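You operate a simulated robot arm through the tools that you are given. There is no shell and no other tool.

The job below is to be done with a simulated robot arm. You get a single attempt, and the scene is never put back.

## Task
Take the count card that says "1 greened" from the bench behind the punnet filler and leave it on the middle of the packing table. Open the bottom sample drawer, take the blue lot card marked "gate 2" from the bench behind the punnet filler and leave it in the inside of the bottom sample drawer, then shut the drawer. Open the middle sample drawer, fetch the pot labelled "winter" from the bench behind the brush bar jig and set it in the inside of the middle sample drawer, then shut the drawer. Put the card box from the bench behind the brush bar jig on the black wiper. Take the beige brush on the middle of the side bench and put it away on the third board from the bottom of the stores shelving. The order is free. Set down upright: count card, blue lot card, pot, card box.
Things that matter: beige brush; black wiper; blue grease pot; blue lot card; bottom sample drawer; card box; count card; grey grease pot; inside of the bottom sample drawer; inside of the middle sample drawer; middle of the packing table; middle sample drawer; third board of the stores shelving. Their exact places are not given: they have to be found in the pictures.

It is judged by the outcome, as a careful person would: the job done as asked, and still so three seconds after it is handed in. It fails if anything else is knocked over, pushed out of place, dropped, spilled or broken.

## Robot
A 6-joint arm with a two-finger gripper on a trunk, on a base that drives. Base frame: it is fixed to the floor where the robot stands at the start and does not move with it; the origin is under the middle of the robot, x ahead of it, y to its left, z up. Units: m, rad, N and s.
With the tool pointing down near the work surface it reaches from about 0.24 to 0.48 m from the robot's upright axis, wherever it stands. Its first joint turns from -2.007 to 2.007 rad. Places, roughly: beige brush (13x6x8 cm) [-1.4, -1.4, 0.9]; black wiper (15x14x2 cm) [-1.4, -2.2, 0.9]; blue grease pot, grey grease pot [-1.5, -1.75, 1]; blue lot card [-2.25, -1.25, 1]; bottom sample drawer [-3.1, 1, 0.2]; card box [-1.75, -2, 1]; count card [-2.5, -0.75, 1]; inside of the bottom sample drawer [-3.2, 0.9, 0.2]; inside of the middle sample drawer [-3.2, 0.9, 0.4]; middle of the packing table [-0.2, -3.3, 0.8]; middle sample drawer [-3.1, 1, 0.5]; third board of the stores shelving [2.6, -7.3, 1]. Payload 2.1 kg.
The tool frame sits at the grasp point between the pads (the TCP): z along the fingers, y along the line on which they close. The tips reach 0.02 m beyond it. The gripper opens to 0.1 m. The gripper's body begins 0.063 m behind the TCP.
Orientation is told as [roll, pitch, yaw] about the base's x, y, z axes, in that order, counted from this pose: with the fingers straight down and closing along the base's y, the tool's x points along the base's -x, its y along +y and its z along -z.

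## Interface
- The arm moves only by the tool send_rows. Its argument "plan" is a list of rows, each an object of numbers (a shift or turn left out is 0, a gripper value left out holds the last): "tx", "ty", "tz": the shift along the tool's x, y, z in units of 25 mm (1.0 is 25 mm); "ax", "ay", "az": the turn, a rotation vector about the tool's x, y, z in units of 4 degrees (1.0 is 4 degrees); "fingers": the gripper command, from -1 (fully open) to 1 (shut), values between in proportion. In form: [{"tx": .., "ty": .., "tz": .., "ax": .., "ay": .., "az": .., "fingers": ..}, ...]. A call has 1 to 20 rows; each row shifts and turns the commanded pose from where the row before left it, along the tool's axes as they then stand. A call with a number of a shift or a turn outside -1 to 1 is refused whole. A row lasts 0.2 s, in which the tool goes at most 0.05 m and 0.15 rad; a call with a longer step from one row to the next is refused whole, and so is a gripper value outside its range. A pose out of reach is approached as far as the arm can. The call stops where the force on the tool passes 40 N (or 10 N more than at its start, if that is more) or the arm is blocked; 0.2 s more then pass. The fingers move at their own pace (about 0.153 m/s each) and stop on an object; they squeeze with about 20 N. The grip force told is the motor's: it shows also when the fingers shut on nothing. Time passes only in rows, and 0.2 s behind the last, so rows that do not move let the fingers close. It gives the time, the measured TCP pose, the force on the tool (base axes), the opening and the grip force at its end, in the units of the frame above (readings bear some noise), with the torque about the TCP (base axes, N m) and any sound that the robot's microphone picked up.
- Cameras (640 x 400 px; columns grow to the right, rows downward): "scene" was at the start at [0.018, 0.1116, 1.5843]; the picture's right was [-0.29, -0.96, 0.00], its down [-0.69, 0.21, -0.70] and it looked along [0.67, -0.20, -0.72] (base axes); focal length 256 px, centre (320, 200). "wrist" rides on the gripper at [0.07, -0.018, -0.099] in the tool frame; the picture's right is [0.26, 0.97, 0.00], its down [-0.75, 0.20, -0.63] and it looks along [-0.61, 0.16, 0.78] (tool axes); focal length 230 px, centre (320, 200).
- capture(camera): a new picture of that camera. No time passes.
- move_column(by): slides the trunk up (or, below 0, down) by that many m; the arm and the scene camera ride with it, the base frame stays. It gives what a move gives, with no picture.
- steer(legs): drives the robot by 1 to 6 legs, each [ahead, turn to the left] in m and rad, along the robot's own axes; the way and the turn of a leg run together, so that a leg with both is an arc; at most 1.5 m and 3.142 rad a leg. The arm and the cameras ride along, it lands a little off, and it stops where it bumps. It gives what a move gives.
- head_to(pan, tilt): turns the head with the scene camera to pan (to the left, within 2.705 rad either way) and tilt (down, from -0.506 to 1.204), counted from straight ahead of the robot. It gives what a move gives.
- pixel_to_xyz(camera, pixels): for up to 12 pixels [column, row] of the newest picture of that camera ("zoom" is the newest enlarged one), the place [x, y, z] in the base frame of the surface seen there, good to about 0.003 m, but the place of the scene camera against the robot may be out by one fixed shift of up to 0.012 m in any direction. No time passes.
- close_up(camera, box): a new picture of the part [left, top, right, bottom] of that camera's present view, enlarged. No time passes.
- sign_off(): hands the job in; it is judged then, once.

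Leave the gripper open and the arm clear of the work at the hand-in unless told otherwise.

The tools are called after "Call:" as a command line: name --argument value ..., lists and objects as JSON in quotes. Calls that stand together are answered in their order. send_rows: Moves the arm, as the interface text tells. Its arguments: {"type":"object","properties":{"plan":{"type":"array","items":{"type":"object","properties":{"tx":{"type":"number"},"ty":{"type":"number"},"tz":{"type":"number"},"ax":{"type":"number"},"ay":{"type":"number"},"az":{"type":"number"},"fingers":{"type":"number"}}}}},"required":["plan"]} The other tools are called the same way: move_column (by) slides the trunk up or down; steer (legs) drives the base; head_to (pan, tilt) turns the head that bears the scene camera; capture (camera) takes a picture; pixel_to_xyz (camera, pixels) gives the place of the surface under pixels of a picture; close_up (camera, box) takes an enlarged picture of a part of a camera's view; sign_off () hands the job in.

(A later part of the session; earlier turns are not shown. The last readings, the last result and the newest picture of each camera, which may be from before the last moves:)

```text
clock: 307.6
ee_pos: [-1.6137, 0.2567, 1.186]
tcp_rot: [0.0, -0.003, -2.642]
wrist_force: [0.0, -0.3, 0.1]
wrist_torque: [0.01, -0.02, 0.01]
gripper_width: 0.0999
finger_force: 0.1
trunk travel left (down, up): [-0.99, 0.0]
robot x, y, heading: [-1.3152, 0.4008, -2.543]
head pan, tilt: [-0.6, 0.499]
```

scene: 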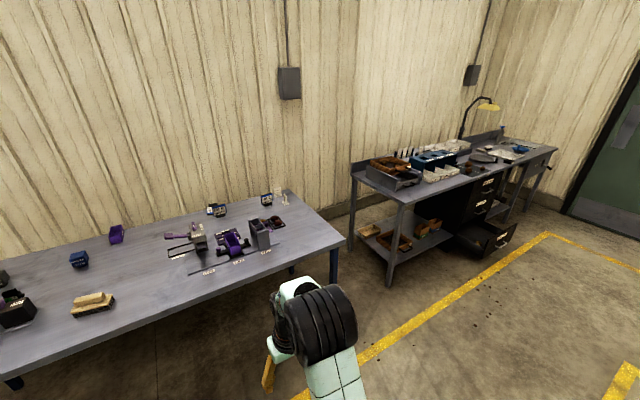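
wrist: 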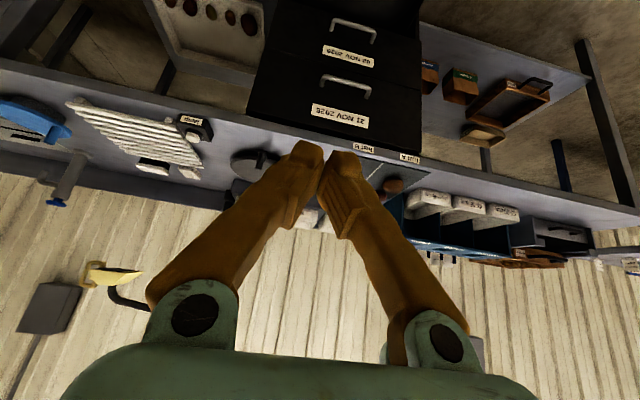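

Aligned at u=1.07, heading -2.543. Driving in in two steps.

Call:
steer --legs '[[0.95, 0]]'

Call:
head_to --pan 0.0 --tilt 0.9

Call:
capture --camera "scene"

```text
clock: 312.6
ee_pos: [-2.414, -0.2863, 1.1873]
tcp_rot: [0.0, 0.0, -2.641]
wrist_force: [0.5, 0.5, -1.1]
wrist_torque: [-0.03, 0.0, -0.01]
gripper_width: 0.1
finger_force: 0.0
trunk travel left (down, up): [-0.99, 0.0]
robot x, y, heading: [-2.121, -0.144, -2.545]
head pan, tilt: [-0.6, 0.499]
```

```text
clock: 313.6
ee_pos: [-2.4137, -0.2865, 1.1873]
tcp_rot: [-0.001, -0.002, -2.64]
wrist_force: [-0.3, -0.7, -0.5]
wrist_torque: [-0.03, 0.01, -0.02]
gripper_width: 0.1
finger_force: 0.0
trunk travel left (down, up): [-0.99, 0.0]
robot x, y, heading: [-2.1207, -0.1446, -2.549]
head pan, tilt: [0.0, 0.901]
```

```text
taken
```

scene: 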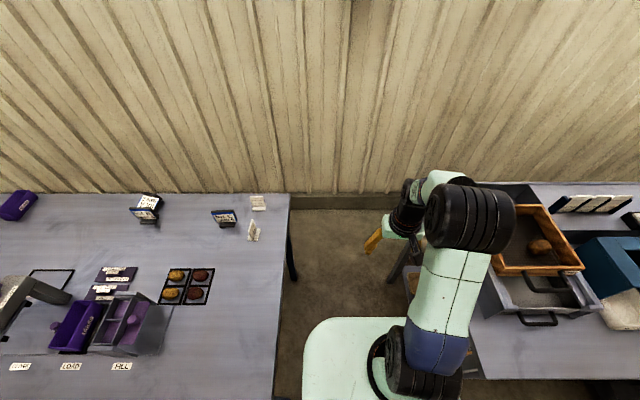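

Centred in the gap. I'll go forward 0.6 m, then swing left in an arc behind the bench.

Call:
steer --legs '[[0.61, 0], [0.613, 1.571]]'

Call:
capture --camera "scene"

```text
clock: 321.0
ee_pos: [-2.6035, -1.323, 1.1878]
tcp_rot: [0.0, 0.0, -1.074]
wrist_force: [-0.1, -0.6, 0.1]
wrist_torque: [0.03, 0.0, 0.01]
gripper_width: 0.1
finger_force: 0.1
trunk travel left (down, up): [-0.99, 0.0]
robot x, y, heading: [-2.7488, -1.0277, -0.983]
head pan, tilt: [0.0, 0.901]
cut short: leg 2
```

```text
taken
```

scene: 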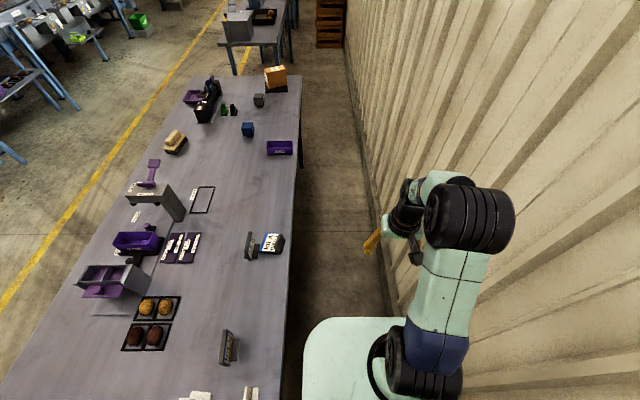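

The arc finished nearly complete (flagged short at the end). Let me check that nothing was touched: looking at the bench's right end and around me.

Call:
head_to --pan 0.9 --tilt 0.9

Call:
capture --camera "scene"

Call:
head_to --pan -1.2 --tilt 0.9

Call:
capture --camera "scene"

```text
clock: 322.2
ee_pos: [-2.6034, -1.3226, 1.1866]
tcp_rot: [-0.002, -0.001, -1.076]
wrist_force: [-0.3, -0.4, -0.1]
wrist_torque: [0.0, 0.02, 0.06]
gripper_width: 0.1
finger_force: 0.0
trunk travel left (down, up): [-0.99, 0.0]
robot x, y, heading: [-2.7477, -1.0256, -0.983]
head pan, tilt: [0.901, 0.901]
```

```text
taken
```

scene: 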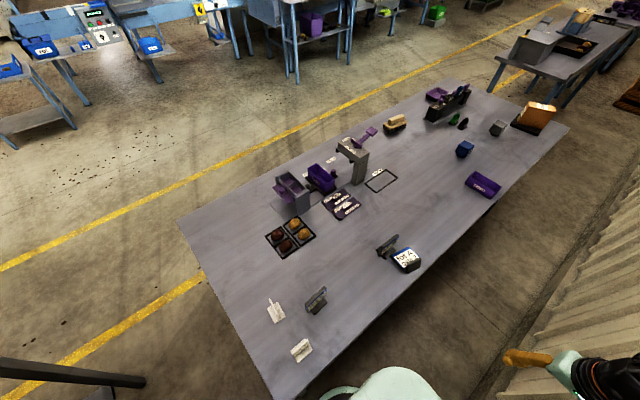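

```text
clock: 324.2
ee_pos: [-2.6049, -1.3224, 1.1866]
tcp_rot: [0.001, -0.003, -1.075]
wrist_force: [-0.3, -0.9, 0.0]
wrist_torque: [-0.03, 0.0, 0.01]
gripper_width: 0.0999
finger_force: 0.0
trunk travel left (down, up): [-0.99, 0.0]
robot x, y, heading: [-2.7474, -1.0276, -0.983]
head pan, tilt: [-1.201, 0.901]
```

```text
taken
```

scene: 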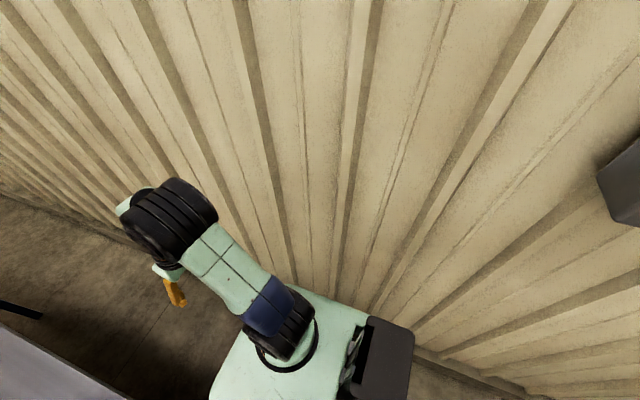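

All cards and items stand as before; the arm's elbow side is just close to the wall. I'll swing the arm 15 cm left, away from the wall, then drive 0.49 m along behind the bench.

Call:
send_rows --plan '[{"ty": 1}, {"ty": 1}, {"ty": 1}, {"ty": 1}, {"ty": 1}, {"ty": 1}, {"ty": 1}, {"ty": 1}, {}]'

Call:
steer --legs '[[0.25, 0.05], [0.25, -0.05]]'

Call:
head_to --pan 0.9 --tilt 0.9

Call:
capture --camera "scene"

```text
clock: 326.2
ee_pos: [-2.4278, -1.2271, 1.1854]
tcp_rot: [0.0, -0.002, -1.076]
wrist_force: [-0.3, 1.3, -0.7]
wrist_torque: [0.0, -0.02, -0.02]
gripper_width: 0.1
finger_force: 0.1
trunk travel left (down, up): [-0.99, 0.0]
robot x, y, heading: [-2.7455, -1.0262, -0.982]
head pan, tilt: [-1.201, 0.901]
```

```text
clock: 329.5
ee_pos: [-2.1357, -1.6517, 1.188]
tcp_rot: [0.003, -0.004, -1.083]
wrist_force: [-0.5, 0.2, -0.4]
wrist_torque: [-0.03, 0.0, 0.01]
gripper_width: 0.0999
finger_force: 0.0
trunk travel left (down, up): [-0.99, 0.0]
robot x, y, heading: [-2.4524, -1.4547, -0.994]
head pan, tilt: [-1.201, 0.901]
```

```text
clock: 331.5
ee_pos: [-2.1335, -1.6548, 1.1859]
tcp_rot: [-0.001, -0.003, -1.082]
wrist_force: [0.0, 1.3, -1.0]
wrist_torque: [-0.01, 0.01, -0.05]
gripper_width: 0.0999
finger_force: 0.1
trunk travel left (down, up): [-0.99, 0.0]
robot x, y, heading: [-2.4489, -1.4529, -0.994]
head pan, tilt: [0.901, 0.901]
```

```text
taken
```

scene: 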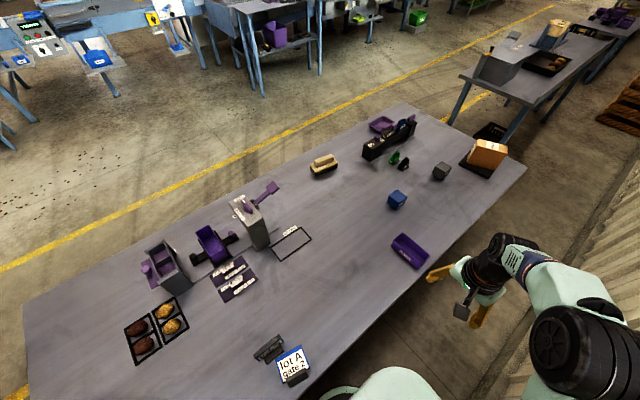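

Right behind the fallen card now. Turning left to face the bench from behind.

Call:
steer --legs '[[0, 1.59]]'

Call:
head_to --pan 0.0 --tilt 1.15

Call:
capture --camera "scene"

Call:
capture --camera "wrist"

```text
clock: 335.8
ee_pos: [-2.2629, -1.1276, 1.1869]
tcp_rot: [0.0, -0.001, 0.528]
wrist_force: [0.1, 0.5, -0.8]
wrist_torque: [-0.02, 0.02, -0.01]
gripper_width: 0.1002
finger_force: 0.0
trunk travel left (down, up): [-0.99, 0.0]
robot x, y, heading: [-2.4509, -1.4576, 0.619]
head pan, tilt: [0.901, 0.901]
```

```text
clock: 337.0
ee_pos: [-2.2612, -1.1262, 1.1862]
tcp_rot: [0.001, -0.001, 0.527]
wrist_force: [-0.1, 0.3, 0.0]
wrist_torque: [0.0, -0.01, -0.01]
gripper_width: 0.1001
finger_force: 0.1
trunk travel left (down, up): [-0.99, 0.0]
robot x, y, heading: [-2.4507, -1.4528, 0.62]
head pan, tilt: [0.0, 1.15]
```

```text
taken
```

scene: 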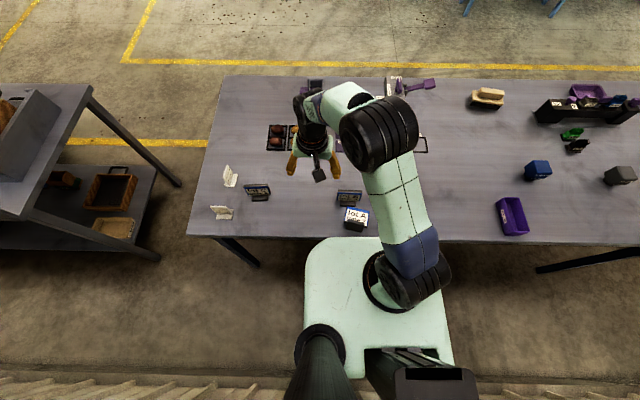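

```text
taken
```

wrist: 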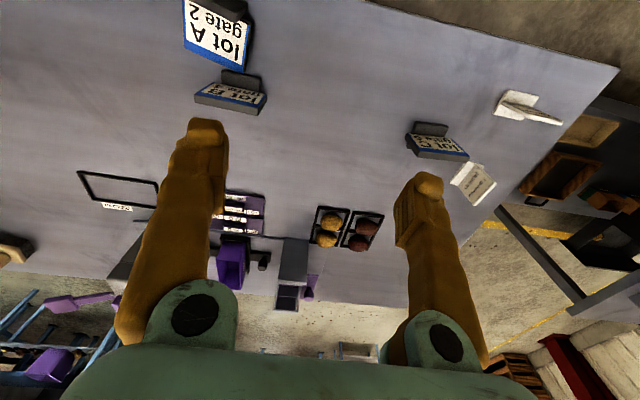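

Now I have the fallen card in view at the top of the wrist picture. Measuring it.

Call:
close_up --camera "wrist" --box '[160, 0, 320, 100]'

Call:
close_up --camera "scene" --box '[300, 170, 420, 245]'

```text
4.00 times, centred on (240, 50) of wrist
```

zoom: 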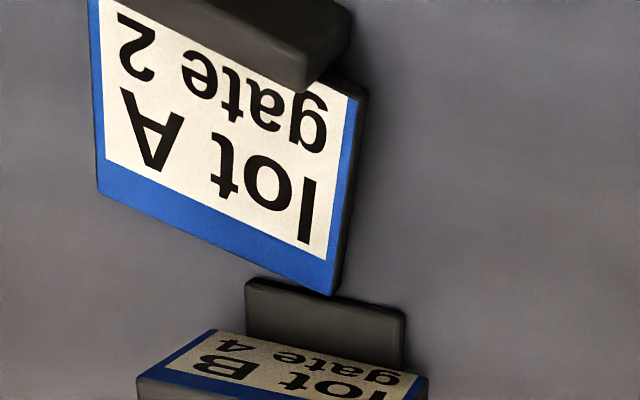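

```text
5.33 times, centred on (360, 208) of scene
```

zoom: 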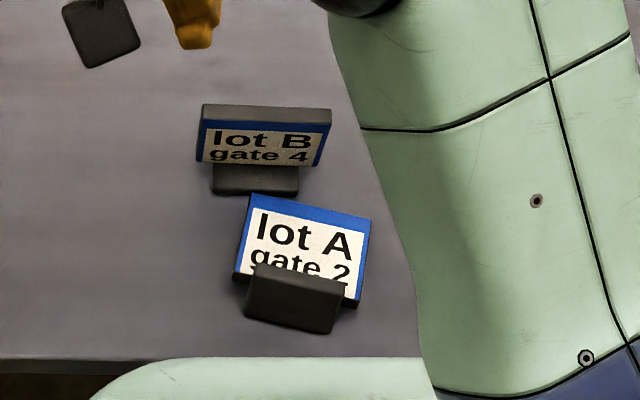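

Call:
pixel_to_xyz --camera "zoom" --pixels '[[252, 197], [369, 220], [240, 268], [358, 292], [255, 268], [342, 287], [248, 312], [332, 330], [300, 230], [215, 190], [295, 190], [290, 300]]'

Call:
pixel_to_xyz --camera "wrist" --pixels '[[186, 46], [243, 72], [185, 10], [247, 28], [215, 45], [240, 12], [225, 72], [257, 80]]'

```text
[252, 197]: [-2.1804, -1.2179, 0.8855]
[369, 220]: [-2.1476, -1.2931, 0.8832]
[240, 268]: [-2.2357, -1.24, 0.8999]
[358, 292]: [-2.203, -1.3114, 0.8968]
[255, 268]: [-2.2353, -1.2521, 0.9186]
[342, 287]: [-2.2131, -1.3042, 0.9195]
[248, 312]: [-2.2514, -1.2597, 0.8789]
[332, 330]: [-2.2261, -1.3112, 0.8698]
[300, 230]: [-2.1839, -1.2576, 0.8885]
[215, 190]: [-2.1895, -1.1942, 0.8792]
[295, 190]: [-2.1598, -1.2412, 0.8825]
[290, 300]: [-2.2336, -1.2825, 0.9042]
```

```text
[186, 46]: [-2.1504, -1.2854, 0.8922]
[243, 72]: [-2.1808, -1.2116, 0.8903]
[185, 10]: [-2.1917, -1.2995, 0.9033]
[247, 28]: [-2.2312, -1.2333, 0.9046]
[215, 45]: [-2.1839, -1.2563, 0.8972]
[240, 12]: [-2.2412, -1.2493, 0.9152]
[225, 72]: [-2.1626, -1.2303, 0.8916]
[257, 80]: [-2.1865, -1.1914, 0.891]
```

The card lies face up with its foot (a ~1 cm thick block standing up to z≈0.926) right at the rear edge. Plan: pinch that foot from above, carry the card round to the front edge, lay it overhanging, and re-grip it properly by the plate. First rotate the tool ~83° left so that the fingers close along the card's length.

Call:
send_rows --plan '[{"az": -1}, {"az": -1}, {"az": -1}, {"az": -1}, {"az": -1}, {"az": -1}, {"az": -1}, {"az": -1}, {"az": -1}, {"az": -1}, {"az": -1}, {"az": -1}, {"az": -1}, {"az": -1}, {"az": -1}, {"az": -1}, {"az": -1}, {"az": -1}, {"az": -1}, {"az": -1}]'

Call:
move_column --by -0.08

```text
clock: 341.2
ee_pos: [-2.2632, -1.1268, 1.1862]
tcp_rot: [-0.002, 0.001, 1.925]
wrist_force: [0.8, -0.2, 1.0]
wrist_torque: [-0.04, -0.04, 0.01]
gripper_width: 0.1001
finger_force: 0.0
trunk travel left (down, up): [-0.99, 0.0]
robot x, y, heading: [-2.4522, -1.4526, 0.623]
head pan, tilt: [0.0, 1.15]
```

```text
clock: 342.4
ee_pos: [-2.2623, -1.1276, 1.1064]
tcp_rot: [-0.001, 0.0, 1.926]
wrist_force: [0.7, -0.4, -0.1]
wrist_torque: [-0.01, -0.01, -0.04]
gripper_width: 0.1001
finger_force: 0.0
trunk travel left (down, up): [-0.91, 0.08]
robot x, y, heading: [-2.4496, -1.4526, 0.618]
head pan, tilt: [0.0, 1.15]
```

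Call:
send_rows --plan '[{"az": -0.75, "fingers": -0.2}, {"tx": 0.978, "ty": 0.178}, {"tx": 0.978, "ty": 0.178}, {"tx": 0.978, "ty": 0.178}, {"tx": 0.978, "ty": 0.178}, {"tx": 0.978, "ty": 0.178}, {"tx": 0.978, "ty": 0.178}, {}]'

Call:
capture --camera "wrist"

Call:
capture --camera "scene"

```text
clock: 344.2
ee_pos: [-2.2302, -1.2709, 1.1039]
tcp_rot: [0.0, -0.001, 1.978]
wrist_force: [0.0, 0.5, 0.3]
wrist_torque: [0.0, 0.0, 0.01]
gripper_width: 0.06
finger_force: 0.0
trunk travel left (down, up): [-0.91, 0.08]
robot x, y, heading: [-2.449, -1.4557, 0.616]
head pan, tilt: [0.0, 1.15]
```

```text
taken
```

wrist: 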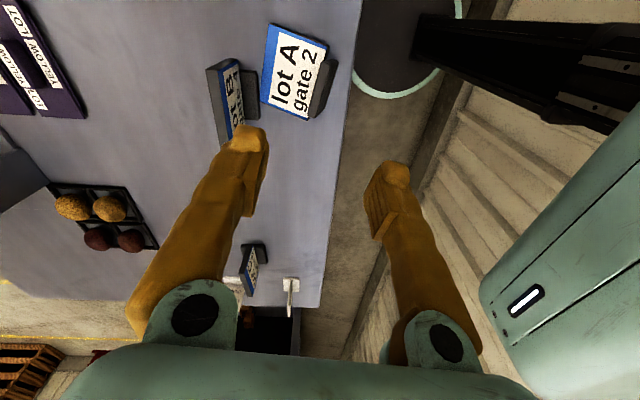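

```text
taken
```

scene: 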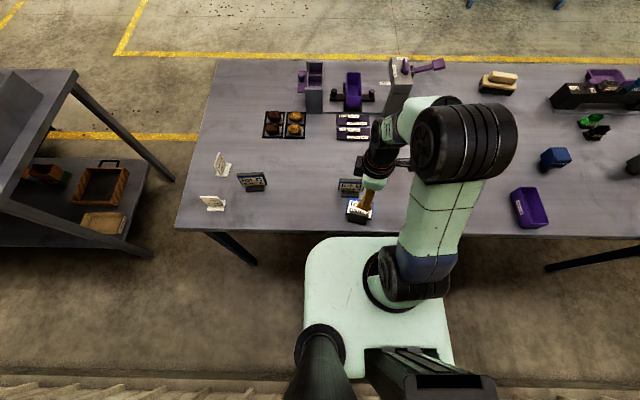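

Now zoom on the card and its foot in the wrist view for exact coordinates.

Call:
close_up --camera "wrist" --box '[200, 10, 360, 110]'

Call:
pixel_to_xyz --camera "zoom" --pixels '[[540, 200], [465, 425], [550, 190], [545, 230], [520, 290], [500, 330], [480, 370], [555, 260], [535, 310], [330, 200], [270, 360], [420, 240]]'

```text
4.00 times, centred on (280, 60) of wrist
```

zoom: 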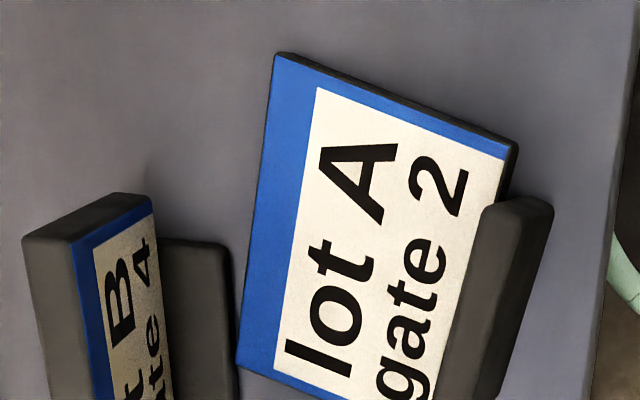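

```text
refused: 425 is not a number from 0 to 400
```

Call:
pixel_to_xyz --camera "zoom" --pixels '[[490, 215], [542, 210], [470, 280], [520, 290], [445, 370], [490, 380], [505, 250], [515, 205], [280, 70], [510, 145], [240, 360], [235, 300]]'

```text
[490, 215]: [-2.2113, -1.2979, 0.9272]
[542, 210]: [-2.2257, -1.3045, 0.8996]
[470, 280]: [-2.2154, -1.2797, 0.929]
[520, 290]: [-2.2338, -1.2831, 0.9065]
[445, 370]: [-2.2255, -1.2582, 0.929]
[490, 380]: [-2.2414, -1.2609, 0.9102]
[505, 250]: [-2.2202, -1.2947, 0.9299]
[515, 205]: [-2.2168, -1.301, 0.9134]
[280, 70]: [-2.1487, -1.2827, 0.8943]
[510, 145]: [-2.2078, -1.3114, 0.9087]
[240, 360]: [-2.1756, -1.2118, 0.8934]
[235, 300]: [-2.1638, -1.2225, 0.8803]
```

Foot top z=0.929; it's centred under the tool. Descending to z=0.933 with the fingers straddling the foot.

Call:
send_rows --plan '[{"tz": 0.975, "tx": 0.08}, {"tz": 0.975}, {"tz": 0.975}, {"tz": 0.975}, {"tz": 0.975}, {"tz": 0.975}, {"tz": 0.975}, {}]'

Call:
capture --camera "wrist"

```text
clock: 346.0
ee_pos: [-2.2315, -1.2758, 0.9351]
tcp_rot: [-0.003, -0.001, 1.978]
wrist_force: [-0.5, -1.0, -0.1]
wrist_torque: [0.0, 0.04, 0.01]
gripper_width: 0.0596
finger_force: 0.0
trunk travel left (down, up): [-0.91, 0.08]
robot x, y, heading: [-2.4532, -1.4555, 0.617]
head pan, tilt: [0.0, 1.15]
```

```text
taken
```

wrist: 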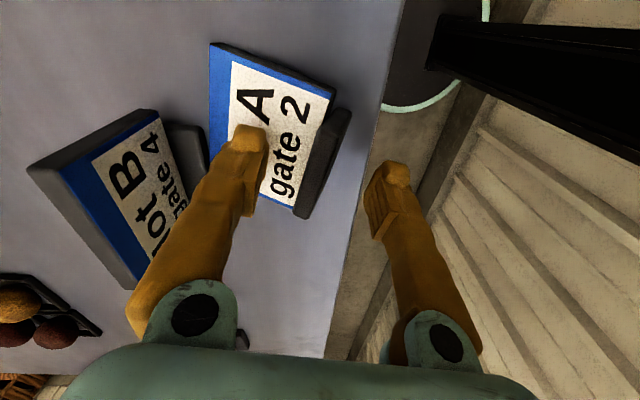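

The foot block is between the pads. Closing.

Call:
send_rows --plan '[{"fingers": 0.3}, {"fingers": 0.6}, {"fingers": 1}, {"fingers": 1}, {}]'

Call:
capture --camera "wrist"

```text
clock: 347.2
ee_pos: [-2.2299, -1.2757, 0.9345]
tcp_rot: [-0.003, 0.0, 1.978]
wrist_force: [-0.1, -0.4, 0.7]
wrist_torque: [0.0, 0.01, -0.01]
gripper_width: 0.0115
finger_force: 19.9
trunk travel left (down, up): [-0.91, 0.08]
robot x, y, heading: [-2.4503, -1.4504, 0.621]
head pan, tilt: [0.0, 1.15]
```

```text
taken
```

wrist: 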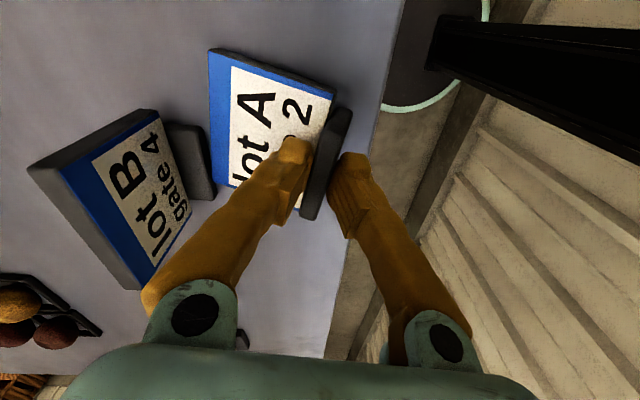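

Gripped the foot (11.5 mm). Lifting.

Call:
send_rows --plan '[{"tz": -0.2}, {"tz": -0.4}, {"tz": -0.6}, {"tz": -0.8}, {"tz": -0.8}, {"tz": -0.8}, {"tz": -0.8}, {"tz": -0.8}, {}]'

Call:
capture --camera "wrist"

Call:
capture --camera "scene"

```text
clock: 349.2
ee_pos: [-2.2273, -1.276, 1.0669]
tcp_rot: [0.001, -0.002, 1.977]
wrist_force: [0.4, 0.6, -0.4]
wrist_torque: [-0.01, 0.02, 0.0]
gripper_width: 0.0113
finger_force: 20.0
trunk travel left (down, up): [-0.91, 0.08]
robot x, y, heading: [-2.451, -1.4513, 0.613]
head pan, tilt: [0.0, 1.15]
```

```text
taken
```

wrist: 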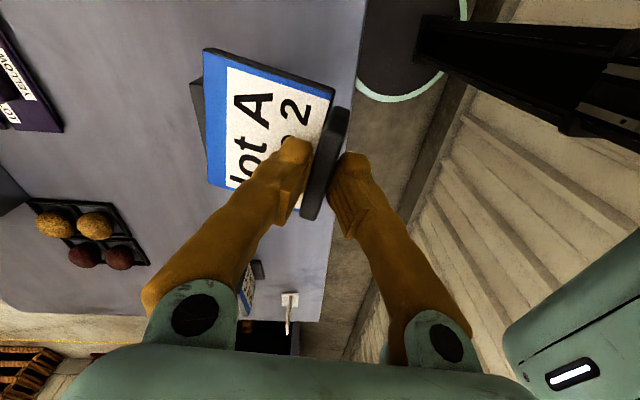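

```text
taken
```

scene: 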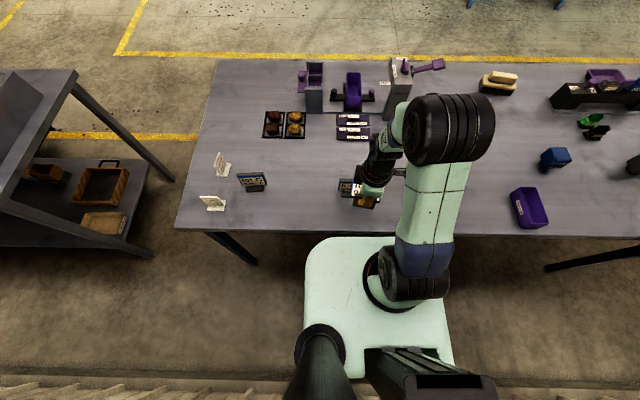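

The card is securely lifted. Raising a bit more, then turning left and driving back out through the gap.

Call:
send_rows --plan '[{"tz": -0.8}, {"tz": -0.8}, {"tz": -0.8}, {}]'

Call:
steer --legs '[[0, 1.552]]'

Call:
steer --legs '[[0.5, 0]]'

Call:
capture --camera "scene"

```text
clock: 350.2
ee_pos: [-2.229, -1.2753, 1.1227]
tcp_rot: [0.001, 0.001, 1.977]
wrist_force: [-0.3, 0.5, -1.5]
wrist_torque: [-0.04, 0.01, 0.02]
gripper_width: 0.011
finger_force: 19.9
trunk travel left (down, up): [-0.91, 0.08]
robot x, y, heading: [-2.4461, -1.4507, 0.62]
head pan, tilt: [0.0, 1.15]
```

```text
clock: 354.3
ee_pos: [-2.6184, -1.2231, 1.123]
tcp_rot: [0.0, 0.002, -2.784]
wrist_force: [0.0, -0.2, -0.7]
wrist_torque: [-0.01, -0.04, 0.01]
gripper_width: 0.0108
finger_force: 20.0
trunk travel left (down, up): [-0.91, 0.08]
robot x, y, heading: [-2.4529, -1.4542, 2.139]
head pan, tilt: [0.0, 1.15]
```

```text
clock: 357.3
ee_pos: [-2.8833, -0.7981, 1.1232]
tcp_rot: [-0.001, 0.0, -2.796]
wrist_force: [0.7, -0.1, -0.7]
wrist_torque: [0.0, -0.01, 0.01]
gripper_width: 0.011
finger_force: 19.9
trunk travel left (down, up): [-0.91, 0.08]
robot x, y, heading: [-2.7181, -1.0292, 2.129]
head pan, tilt: [0.0, 1.15]
```

```text
taken
```

scene: 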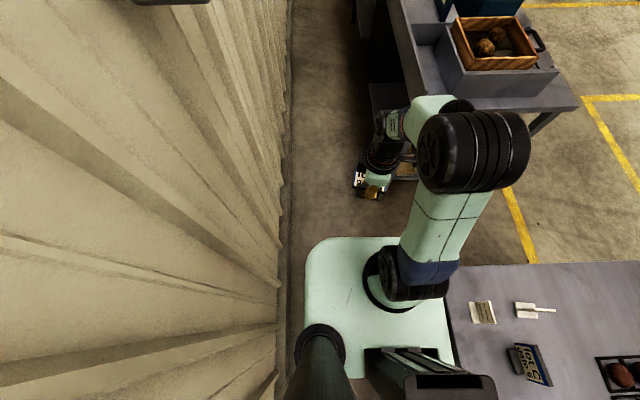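

Position good (u≈0.67). Now an arc right out into the gap between the benches, then forward into the aisle.

Call:
steer --legs '[[0.6, -1.533]]'

Call:
capture --camera "scene"

```text
clock: 359.8
ee_pos: [-2.6964, -0.5269, 1.1276]
tcp_rot: [-0.01, -0.117, 2.461]
wrist_force: [1.9, 1.0, -1.1]
wrist_torque: [0.01, 0.08, 0.03]
gripper_width: 0.011
finger_force: 20.1
trunk travel left (down, up): [-0.91, 0.08]
robot x, y, heading: [-2.7766, -0.7558, 1.177]
head pan, tilt: [0.0, 1.15]
stopped in leg 1: the robot was blocked; the commanded pose is now the measured one
```

```text
taken
```

scene: 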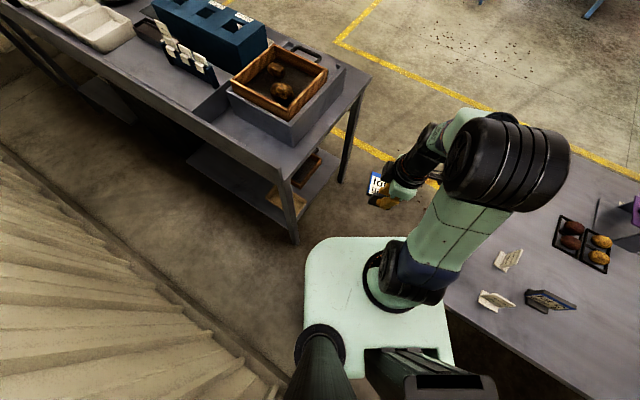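

The robot got blocked mid-arc. Checking what I touched: look down on the right side and at the wrist view.

Call:
capture --camera "wrist"

Call:
head_to --pan -1.3 --tilt 1.1

Call:
capture --camera "scene"

Call:
head_to --pan 1.2 --tilt 1.0

Call:
capture --camera "scene"

```text
taken
```

wrist: 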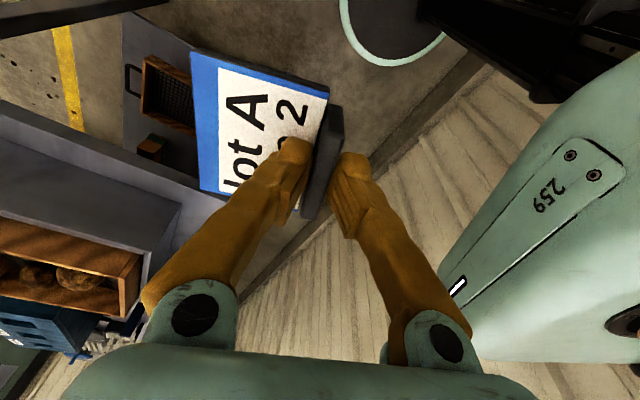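

```text
clock: 361.3
ee_pos: [-2.6794, -0.5128, 1.122]
tcp_rot: [-0.006, -0.087, 2.527]
wrist_force: [-0.7, 0.3, -0.8]
wrist_torque: [-0.04, -0.04, -0.03]
gripper_width: 0.011
finger_force: 19.9
trunk travel left (down, up): [-0.91, 0.08]
robot x, y, heading: [-2.7765, -0.7553, 1.167]
head pan, tilt: [-1.3, 1.1]
```

```text
taken
```

scene: 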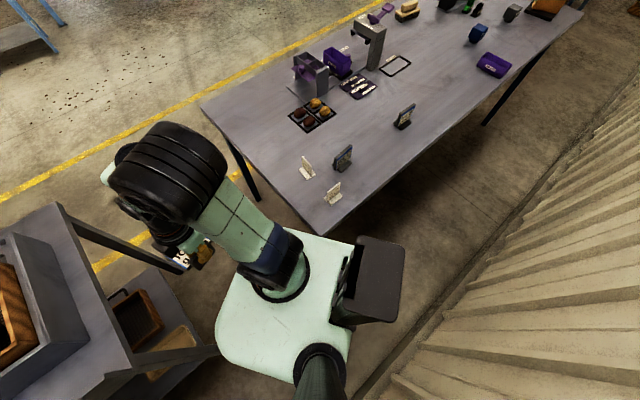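

```text
clock: 363.5
ee_pos: [-2.6771, -0.5131, 1.1221]
tcp_rot: [-0.007, -0.089, 2.528]
wrist_force: [0.5, 0.2, -0.8]
wrist_torque: [-0.03, 0.01, 0.0]
gripper_width: 0.0109
finger_force: 19.7
trunk travel left (down, up): [-0.91, 0.08]
robot x, y, heading: [-2.7805, -0.7524, 1.172]
head pan, tilt: [1.201, 1.0]
```

```text
taken
```

scene: 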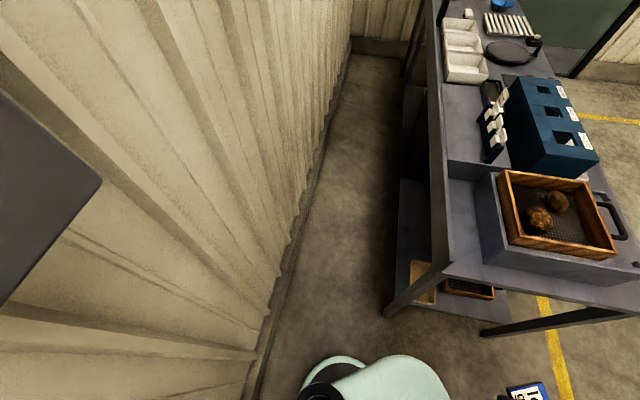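

My base disc touched the side bench's rear-right leg (bench and cards stand undisturbed). I'll turn left a bit, move away 10 cm, then turn to face the aisle.

Call:
steer --legs '[[0, 0.6], [0.1, 0]]'

```text
clock: 366.3
ee_pos: [-2.8482, -0.4112, 1.1246]
tcp_rot: [-0.011, -0.09, 3.122]
wrist_force: [-0.2, -0.6, -0.8]
wrist_torque: [0.02, 0.03, 0.02]
gripper_width: 0.0107
finger_force: 20.2
trunk travel left (down, up): [-0.91, 0.08]
robot x, y, heading: [-2.805, -0.6638, 1.775]
head pan, tilt: [1.201, 1.0]
```

Call:
steer --legs '[[0, -1.179], [0.45, 0]]'

```text
clock: 372.1
ee_pos: [-2.1944, -0.2731, 1.1221]
tcp_rot: [-0.003, -0.093, 1.923]
wrist_force: [0.1, -0.7, -0.7]
wrist_torque: [0.01, 0.03, -0.01]
gripper_width: 0.0107
finger_force: 20.0
trunk travel left (down, up): [-0.91, 0.08]
robot x, y, heading: [-2.4164, -0.4071, 0.582]
head pan, tilt: [1.201, 1.0]
```

Free of the benches' legs. Continuing out into the aisle and round to the front of the bench near its right end.

Call:
steer --legs '[[1.1, 0], [0, -1.557], [0.46, 0], [0, -1.571]]'

Call:
head_to --pan 0.0 --tilt 0.8

Call:
capture --camera "scene"

Call:
capture --camera "wrist"

```text
clock: 387.7
ee_pos: [-1.4253, -0.3272, 1.1221]
tcp_rot: [-0.004, -0.089, -1.143]
wrist_force: [1.1, 0.2, -0.1]
wrist_torque: [0.02, -0.01, 0.01]
gripper_width: 0.011
finger_force: 19.6
trunk travel left (down, up): [-0.91, 0.08]
robot x, y, heading: [-1.2135, -0.1743, -2.482]
head pan, tilt: [1.201, 1.0]
```

```text
clock: 389.1
ee_pos: [-1.4257, -0.3268, 1.1227]
tcp_rot: [-0.003, -0.091, -1.143]
wrist_force: [0.3, -0.6, 0.0]
wrist_torque: [0.0, -0.03, -0.02]
gripper_width: 0.011
finger_force: 20.3
trunk travel left (down, up): [-0.91, 0.08]
robot x, y, heading: [-1.2129, -0.1767, -2.487]
head pan, tilt: [0.0, 0.799]
```

```text
taken
```

scene: 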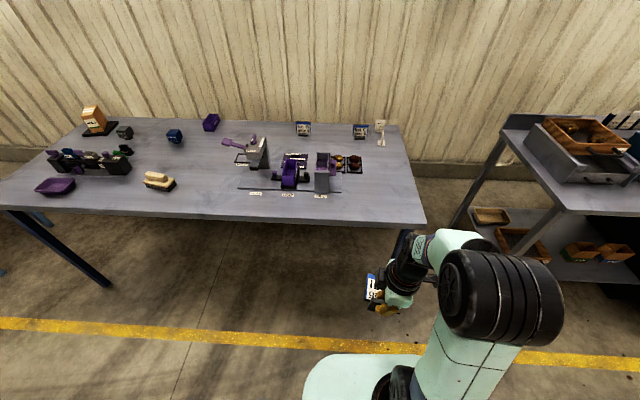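

```text
taken
```

wrist: 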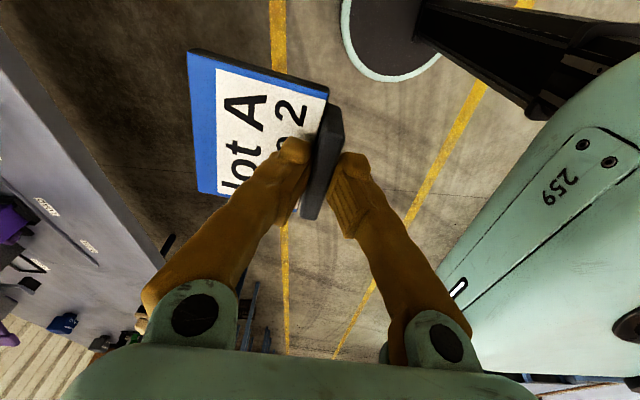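

The card is still firmly held. In the open now: straighten the tool, extend a little and rotate it 170° so the card's top edge will point toward me.

Call:
send_rows --plan '[{"ay": 0.65, "ty": -0.8}, {"ay": 0.64, "ty": -0.8}, {"ty": -0.8}, {"ty": -0.8}, {"az": 1}, {"az": 1}, {"az": 1}, {"az": 1}, {"az": 1}, {"az": 1}, {"az": 1}, {"az": 1}, {"az": 1}, {"az": 1}, {"az": 1}, {"az": 1}, {"az": 1}, {"az": 1}, {"az": 1}]'

Call:
send_rows --plan '[{"az": 1}, {"az": 1}, {"az": 1}, {"az": 1}, {"az": 1}, {"az": 1}, {"az": 1}, {"az": 1}, {"az": 1}, {"az": 1}, {"az": 1}, {"az": 1}, {"az": 1}, {"az": 1}, {"az": 1}, {"az": 1}, {"az": 1}, {"az": 1}]'

```text
clock: 393.1
ee_pos: [-1.499, -0.3601, 1.123]
tcp_rot: [0.0, -0.004, -2.192]
wrist_force: [-0.5, 0.5, -0.9]
wrist_torque: [-0.01, -0.02, 0.03]
gripper_width: 0.0107
finger_force: 19.8
trunk travel left (down, up): [-0.91, 0.08]
robot x, y, heading: [-1.2092, -0.1759, -2.486]
head pan, tilt: [0.0, 0.799]
```

```text
clock: 396.9
ee_pos: [-1.4976, -0.3601, 1.1219]
tcp_rot: [0.002, -0.004, 2.835]
wrist_force: [-0.5, -0.2, -0.3]
wrist_torque: [0.0, -0.01, 0.01]
gripper_width: 0.0108
finger_force: 19.8
trunk travel left (down, up): [-0.91, 0.08]
robot x, y, heading: [-1.2137, -0.1721, -2.483]
head pan, tilt: [0.0, 0.799]
```

Call:
send_rows --plan '[{"az": 0.96}, {"az": 0.96}, {"az": 0.96}, {"az": 0.96}, {"az": 0.96}, {"az": 0.96}, {"az": 0.96}, {"az": 0.96}, {"az": 0.96}, {"az": 0.96}, {}]'

Call:
capture --camera "wrist"

Call:
capture --camera "scene"

```text
clock: 399.3
ee_pos: [-1.4984, -0.3591, 1.1227]
tcp_rot: [0.003, -0.002, 2.166]
wrist_force: [0.5, 0.0, -1.0]
wrist_torque: [-0.03, 0.02, 0.01]
gripper_width: 0.0106
finger_force: 20.1
trunk travel left (down, up): [-0.91, 0.08]
robot x, y, heading: [-1.2137, -0.1745, -2.485]
head pan, tilt: [0.0, 0.799]
```

```text
taken
```

wrist: 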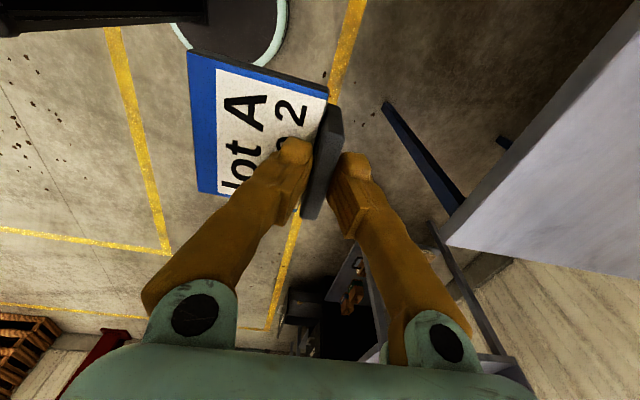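

```text
taken
```

scene: 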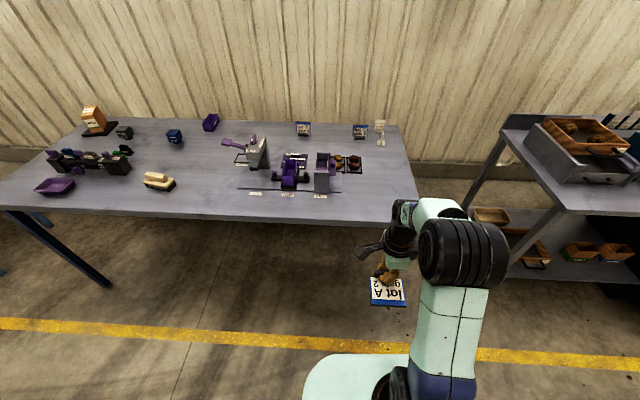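

Now measuring the bench's front edge from the wrist view before laying the card down.

Call:
pixel_to_xyz --camera "wrist" --pixels '[[452, 238], [480, 205], [520, 158], [560, 112], [600, 65], [480, 247], [560, 262], [560, 200]]'

```text
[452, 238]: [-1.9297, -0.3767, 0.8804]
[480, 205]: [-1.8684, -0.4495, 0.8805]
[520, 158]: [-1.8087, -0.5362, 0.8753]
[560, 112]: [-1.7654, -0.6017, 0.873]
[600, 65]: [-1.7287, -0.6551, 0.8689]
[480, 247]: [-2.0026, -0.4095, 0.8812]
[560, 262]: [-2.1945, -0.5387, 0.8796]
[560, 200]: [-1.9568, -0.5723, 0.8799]
```

Call:
steer --legs '[[0, -0.061], [0.32, 0]]'

```text
clock: 401.9
ee_pos: [-1.7768, -0.519, 1.1237]
tcp_rot: [0.006, -0.002, 2.099]
wrist_force: [-0.4, 0.4, -1.0]
wrist_torque: [0.01, -0.01, 0.01]
gripper_width: 0.0106
finger_force: 20.6
trunk travel left (down, up): [-0.91, 0.08]
robot x, y, heading: [-1.4777, -0.3545, -2.553]
head pan, tilt: [0.0, 0.799]
```

Call:
send_rows --plan '[{"az": -0.96}, {"ty": 0.82}, {"ty": 0.82}, {"ty": 0.82}, {"ty": 0.82}, {"tz": 0.9}, {"tz": 0.9}, {"tz": 0.9}, {"tz": 0.9}, {"tz": 0.9}, {"tz": 0.9}, {"tz": 0.9}, {"tz": 0.6}, {}]'

Call:
capture --camera "wrist"

Call:
capture --camera "scene"

```text
clock: 404.9
ee_pos: [-1.8479, -0.5655, 0.9511]
tcp_rot: [0.004, -0.002, 2.163]
wrist_force: [-0.2, -0.4, -0.5]
wrist_torque: [0.01, 0.0, 0.0]
gripper_width: 0.0108
finger_force: 20.0
trunk travel left (down, up): [-0.91, 0.08]
robot x, y, heading: [-1.479, -0.3554, -2.552]
head pan, tilt: [0.0, 0.799]
```

```text
taken
```

wrist: 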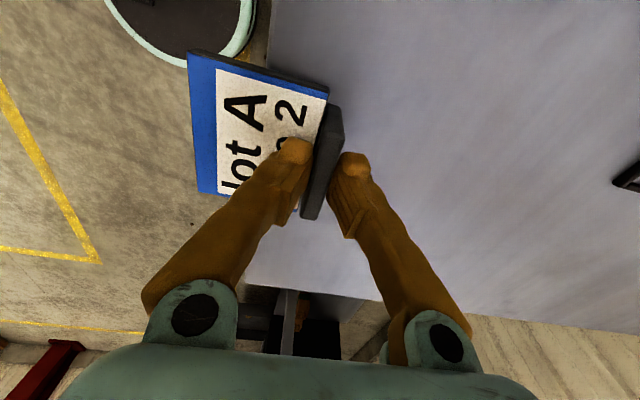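

```text
taken
```

scene: 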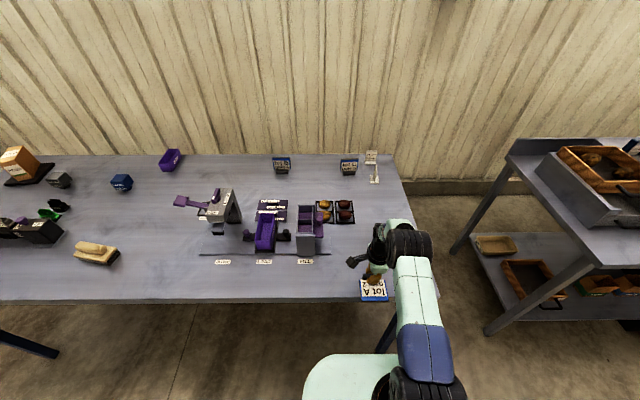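

The card is over the front edge with its top overhanging. Lowering gently to contact.

Call:
send_rows --plan '[{"tz": 0.3}, {"tz": 0.2}, {"tz": 0.1}, {"tz": 0.08}, {}]'

```text
clock: 406.1
ee_pos: [-1.8486, -0.5669, 0.9345]
tcp_rot: [0.007, -0.001, 2.163]
wrist_force: [-2.4, -0.5, 15.5]
wrist_torque: [-0.24, -0.13, 0.02]
gripper_width: 0.011
finger_force: 19.8
trunk travel left (down, up): [-0.91, 0.08]
robot x, y, heading: [-1.4817, -0.3527, -2.551]
head pan, tilt: [0.0, 0.799]
```

Contact made. Opening a little and lifting straight up.

Call:
send_rows --plan '[{"tz": -0.06, "fingers": 0.7}, {"fingers": 0.4}, {"fingers": 0.2}, {}, {"tz": -0.5}, {"tz": -0.8}, {"tz": -0.8}, {"tz": -0.8}, {"tz": -0.8}, {}]'

Call:
capture --camera "wrist"

Call:
close_up --camera "scene" --box '[320, 220, 440, 320]'

```text
clock: 408.3
ee_pos: [-1.8467, -0.5689, 1.0281]
tcp_rot: [0.005, -0.001, 2.165]
wrist_force: [0.4, 0.4, -0.5]
wrist_torque: [0.02, 0.01, 0.04]
gripper_width: 0.04
finger_force: 0.1
trunk travel left (down, up): [-0.91, 0.08]
robot x, y, heading: [-1.4797, -0.3573, -2.55]
head pan, tilt: [0.0, 0.799]
```

```text
taken
```

wrist: 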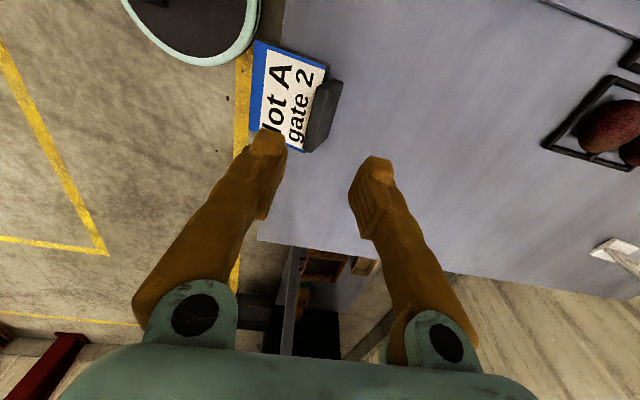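

```text
4.00 times, centred on (380, 270) of scene
```

zoom: 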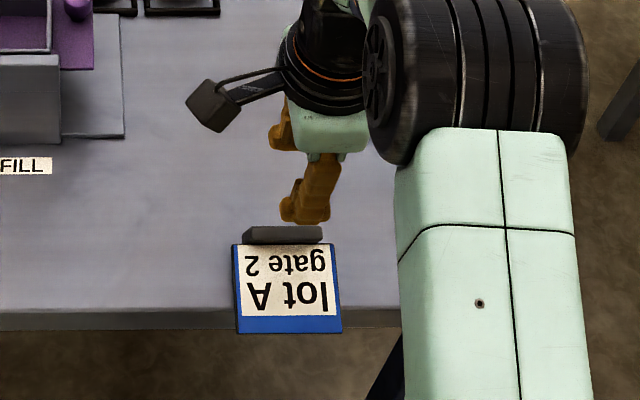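

The card rests with its top edge over the front. Measuring its exact pose.

Call:
close_up --camera "wrist" --box '[230, 20, 358, 100]'

```text
5.00 times, centred on (294, 60) of wrist
```

zoom: 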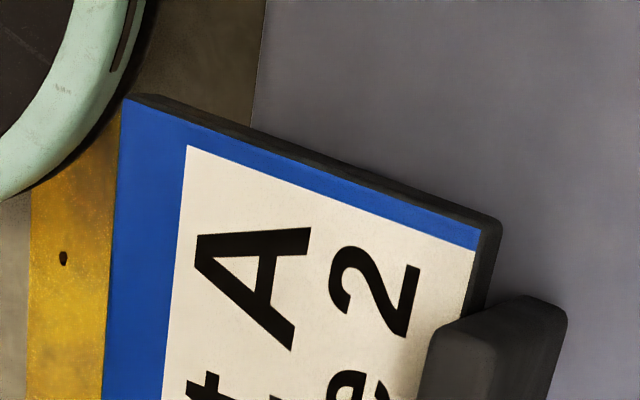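

Call:
pixel_to_xyz --camera "zoom" --pixels '[[125, 110], [110, 300], [112, 390], [482, 235], [465, 300], [150, 110], [440, 340], [435, 390], [545, 310], [200, 145], [490, 225], [330, 300]]'

```text
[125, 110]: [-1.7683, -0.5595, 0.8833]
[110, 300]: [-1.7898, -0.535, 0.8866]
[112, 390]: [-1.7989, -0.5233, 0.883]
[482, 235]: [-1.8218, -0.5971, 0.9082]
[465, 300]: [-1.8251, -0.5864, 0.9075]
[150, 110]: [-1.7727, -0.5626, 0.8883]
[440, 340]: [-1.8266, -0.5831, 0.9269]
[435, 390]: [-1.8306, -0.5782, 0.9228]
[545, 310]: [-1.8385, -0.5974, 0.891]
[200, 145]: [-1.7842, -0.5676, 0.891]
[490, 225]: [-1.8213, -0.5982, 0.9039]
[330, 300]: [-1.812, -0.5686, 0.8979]
```

The card lies across the edge (top edge overhangs ~2 cm, slope ~21°). I'll back off 0.25 m, lower the trunk, and bring the tool to horizontal (fingers above/below) to pinch the plate by its thickness.

Call:
steer --legs '[[-0.25, 0]]'

Call:
move_column --by -0.4

Call:
send_rows --plan '[{"ax": -1, "ty": 0.216, "tz": -0.336, "tx": -0.013}, {"ax": -1, "ty": 0.239, "tz": -0.32}, {"ax": -1, "ty": 0.261, "tz": -0.303}, {"ax": -1, "ty": 0.281, "tz": -0.284}, {"ax": -1, "ty": 0.301, "tz": -0.264}, {"ax": -1, "ty": 0.318, "tz": -0.242}, {"ax": -1, "ty": 0.334, "tz": -0.219}, {"ax": -1, "ty": 0.349, "tz": -0.196}, {"ax": -1, "ty": 0.362, "tz": -0.171}, {"ax": -1, "ty": 0.373, "tz": -0.145}, {"ax": -1, "ty": 0.382, "tz": -0.119}, {"ax": -1, "ty": 0.389, "tz": -0.092}, {"ax": -1, "ty": 0.395, "tz": -0.064}, {"ax": -1, "ty": 0.398, "tz": -0.037}, {"ax": -1, "ty": 0.4, "tz": -0.009}, {"ax": -1, "ty": 0.4, "tz": 0.019}, {"ax": -1, "ty": 0.397, "tz": 0.047}, {"ax": -1, "ty": 0.393, "tz": 0.075}]'

```text
clock: 410.1
ee_pos: [-1.6447, -0.4372, 1.027]
tcp_rot: [0.001, -0.002, 2.176]
wrist_force: [-0.3, 0.1, 0.6]
wrist_torque: [0.0, -0.01, -0.02]
gripper_width: 0.04
finger_force: 0.0
trunk travel left (down, up): [-0.91, 0.08]
robot x, y, heading: [-1.2831, -0.2177, -2.539]
head pan, tilt: [0.0, 0.799]
```

```text
clock: 413.9
ee_pos: [-1.6426, -0.4372, 0.6273]
tcp_rot: [0.003, -0.002, 2.178]
wrist_force: [-0.2, 0.7, -0.6]
wrist_torque: [0.01, -0.04, 0.04]
gripper_width: 0.0403
finger_force: 0.1
trunk travel left (down, up): [-0.51, 0.48]
robot x, y, heading: [-1.2799, -0.2235, -2.535]
head pan, tilt: [0.0, 0.799]
```

```text
clock: 417.7
ee_pos: [-1.7001, -0.4984, 0.7232]
tcp_rot: [0.916, 0.072, 2.224]
wrist_force: [0.0, -0.5, -0.2]
wrist_torque: [-0.01, 0.03, 0.0]
gripper_width: 0.0401
finger_force: 0.1
out of reach, approached as far as the arm can: row 8, 9, 10, 11, 12, 13, 14
trunk travel left (down, up): [-0.51, 0.48]
robot x, y, heading: [-1.2782, -0.2197, -2.54]
head pan, tilt: [0.0, 0.799]
```

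The tool reached 52° so far. Continuing the tilt, rising toward the card's height.

Call:
send_rows --plan '[{"ax": -1, "ty": 0.397, "tz": -0.115}, {"ax": -1, "ty": 0.404, "tz": -0.087}, {"ax": -1, "ty": 0.409, "tz": -0.059}, {"ax": -1, "ty": 0.412, "tz": -0.03}, {"ax": -1, "ty": 0.413, "tz": -0.001}, {"ax": -1, "ty": 0.412, "tz": 0.028}, {"ax": -1, "ty": 0.41, "tz": 0.057}, {"ax": -1, "ty": 0.405, "tz": 0.085}, {"ax": -1, "ty": 0.398, "tz": 0.113}, {"ax": -1, "ty": 0.389, "tz": 0.14}, {"ax": -1, "ty": 0.378, "tz": 0.167}, {"ax": -1, "ty": 0.365, "tz": 0.193}, {"ax": -1, "ty": 0.351, "tz": 0.218}, {"ax": -1, "ty": 0.335, "tz": 0.242}, {}]'

Call:
capture --camera "wrist"

Call:
capture --camera "scene"

```text
clock: 420.9
ee_pos: [-1.7742, -0.4744, 0.8625]
tcp_rot: [1.893, 0.069, 2.231]
wrist_force: [-0.4, 1.3, 0.1]
wrist_torque: [-0.01, -0.01, 0.02]
gripper_width: 0.0402
finger_force: 0.1
out of reach, approached as far as the arm can: row 3, 4, 5, 6, 7, 8, 9, 10, 11, 12, 13, 14
trunk travel left (down, up): [-0.51, 0.48]
robot x, y, heading: [-1.2814, -0.2204, -2.541]
head pan, tilt: [0.0, 0.799]
```

```text
taken
```

wrist: 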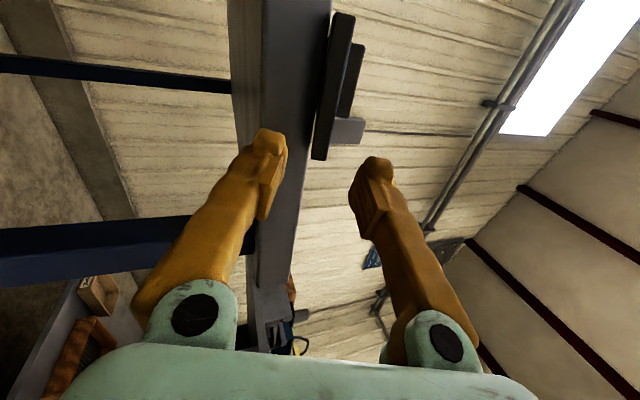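

```text
taken
```

scene: 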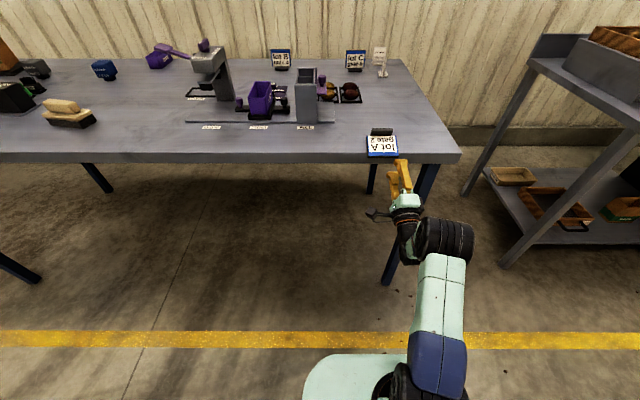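

The tool is now nearly horizontal in front of the card. Measuring the card's edge from this wrist view.

Call:
close_up --camera "wrist" --box '[240, 0, 400, 180]'

Call:
pixel_to_xyz --camera "wrist" --pixels '[[343, 25], [337, 60], [330, 95], [322, 130], [318, 152], [330, 60], [322, 110], [270, 60], [300, 60], [350, 90], [346, 130]]'

```text
2.22 times, centred on (320, 90) of wrist
```

zoom: 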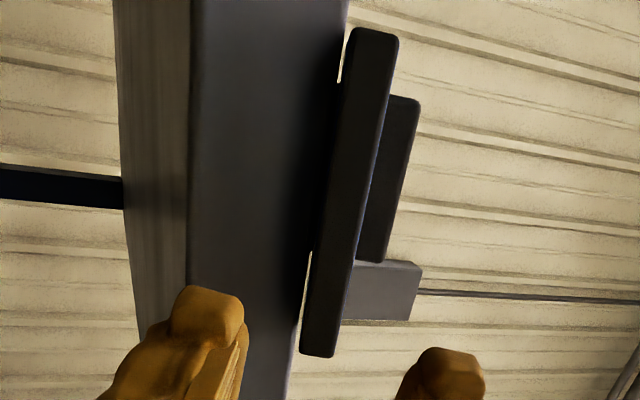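

```text
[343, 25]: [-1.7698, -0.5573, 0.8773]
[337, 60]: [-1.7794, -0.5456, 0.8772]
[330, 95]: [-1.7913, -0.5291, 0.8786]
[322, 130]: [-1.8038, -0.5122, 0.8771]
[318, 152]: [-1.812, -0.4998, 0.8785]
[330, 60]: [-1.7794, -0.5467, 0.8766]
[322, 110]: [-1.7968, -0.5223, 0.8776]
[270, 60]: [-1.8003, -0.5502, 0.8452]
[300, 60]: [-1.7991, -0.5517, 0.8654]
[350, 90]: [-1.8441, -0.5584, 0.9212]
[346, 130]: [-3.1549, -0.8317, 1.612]
```

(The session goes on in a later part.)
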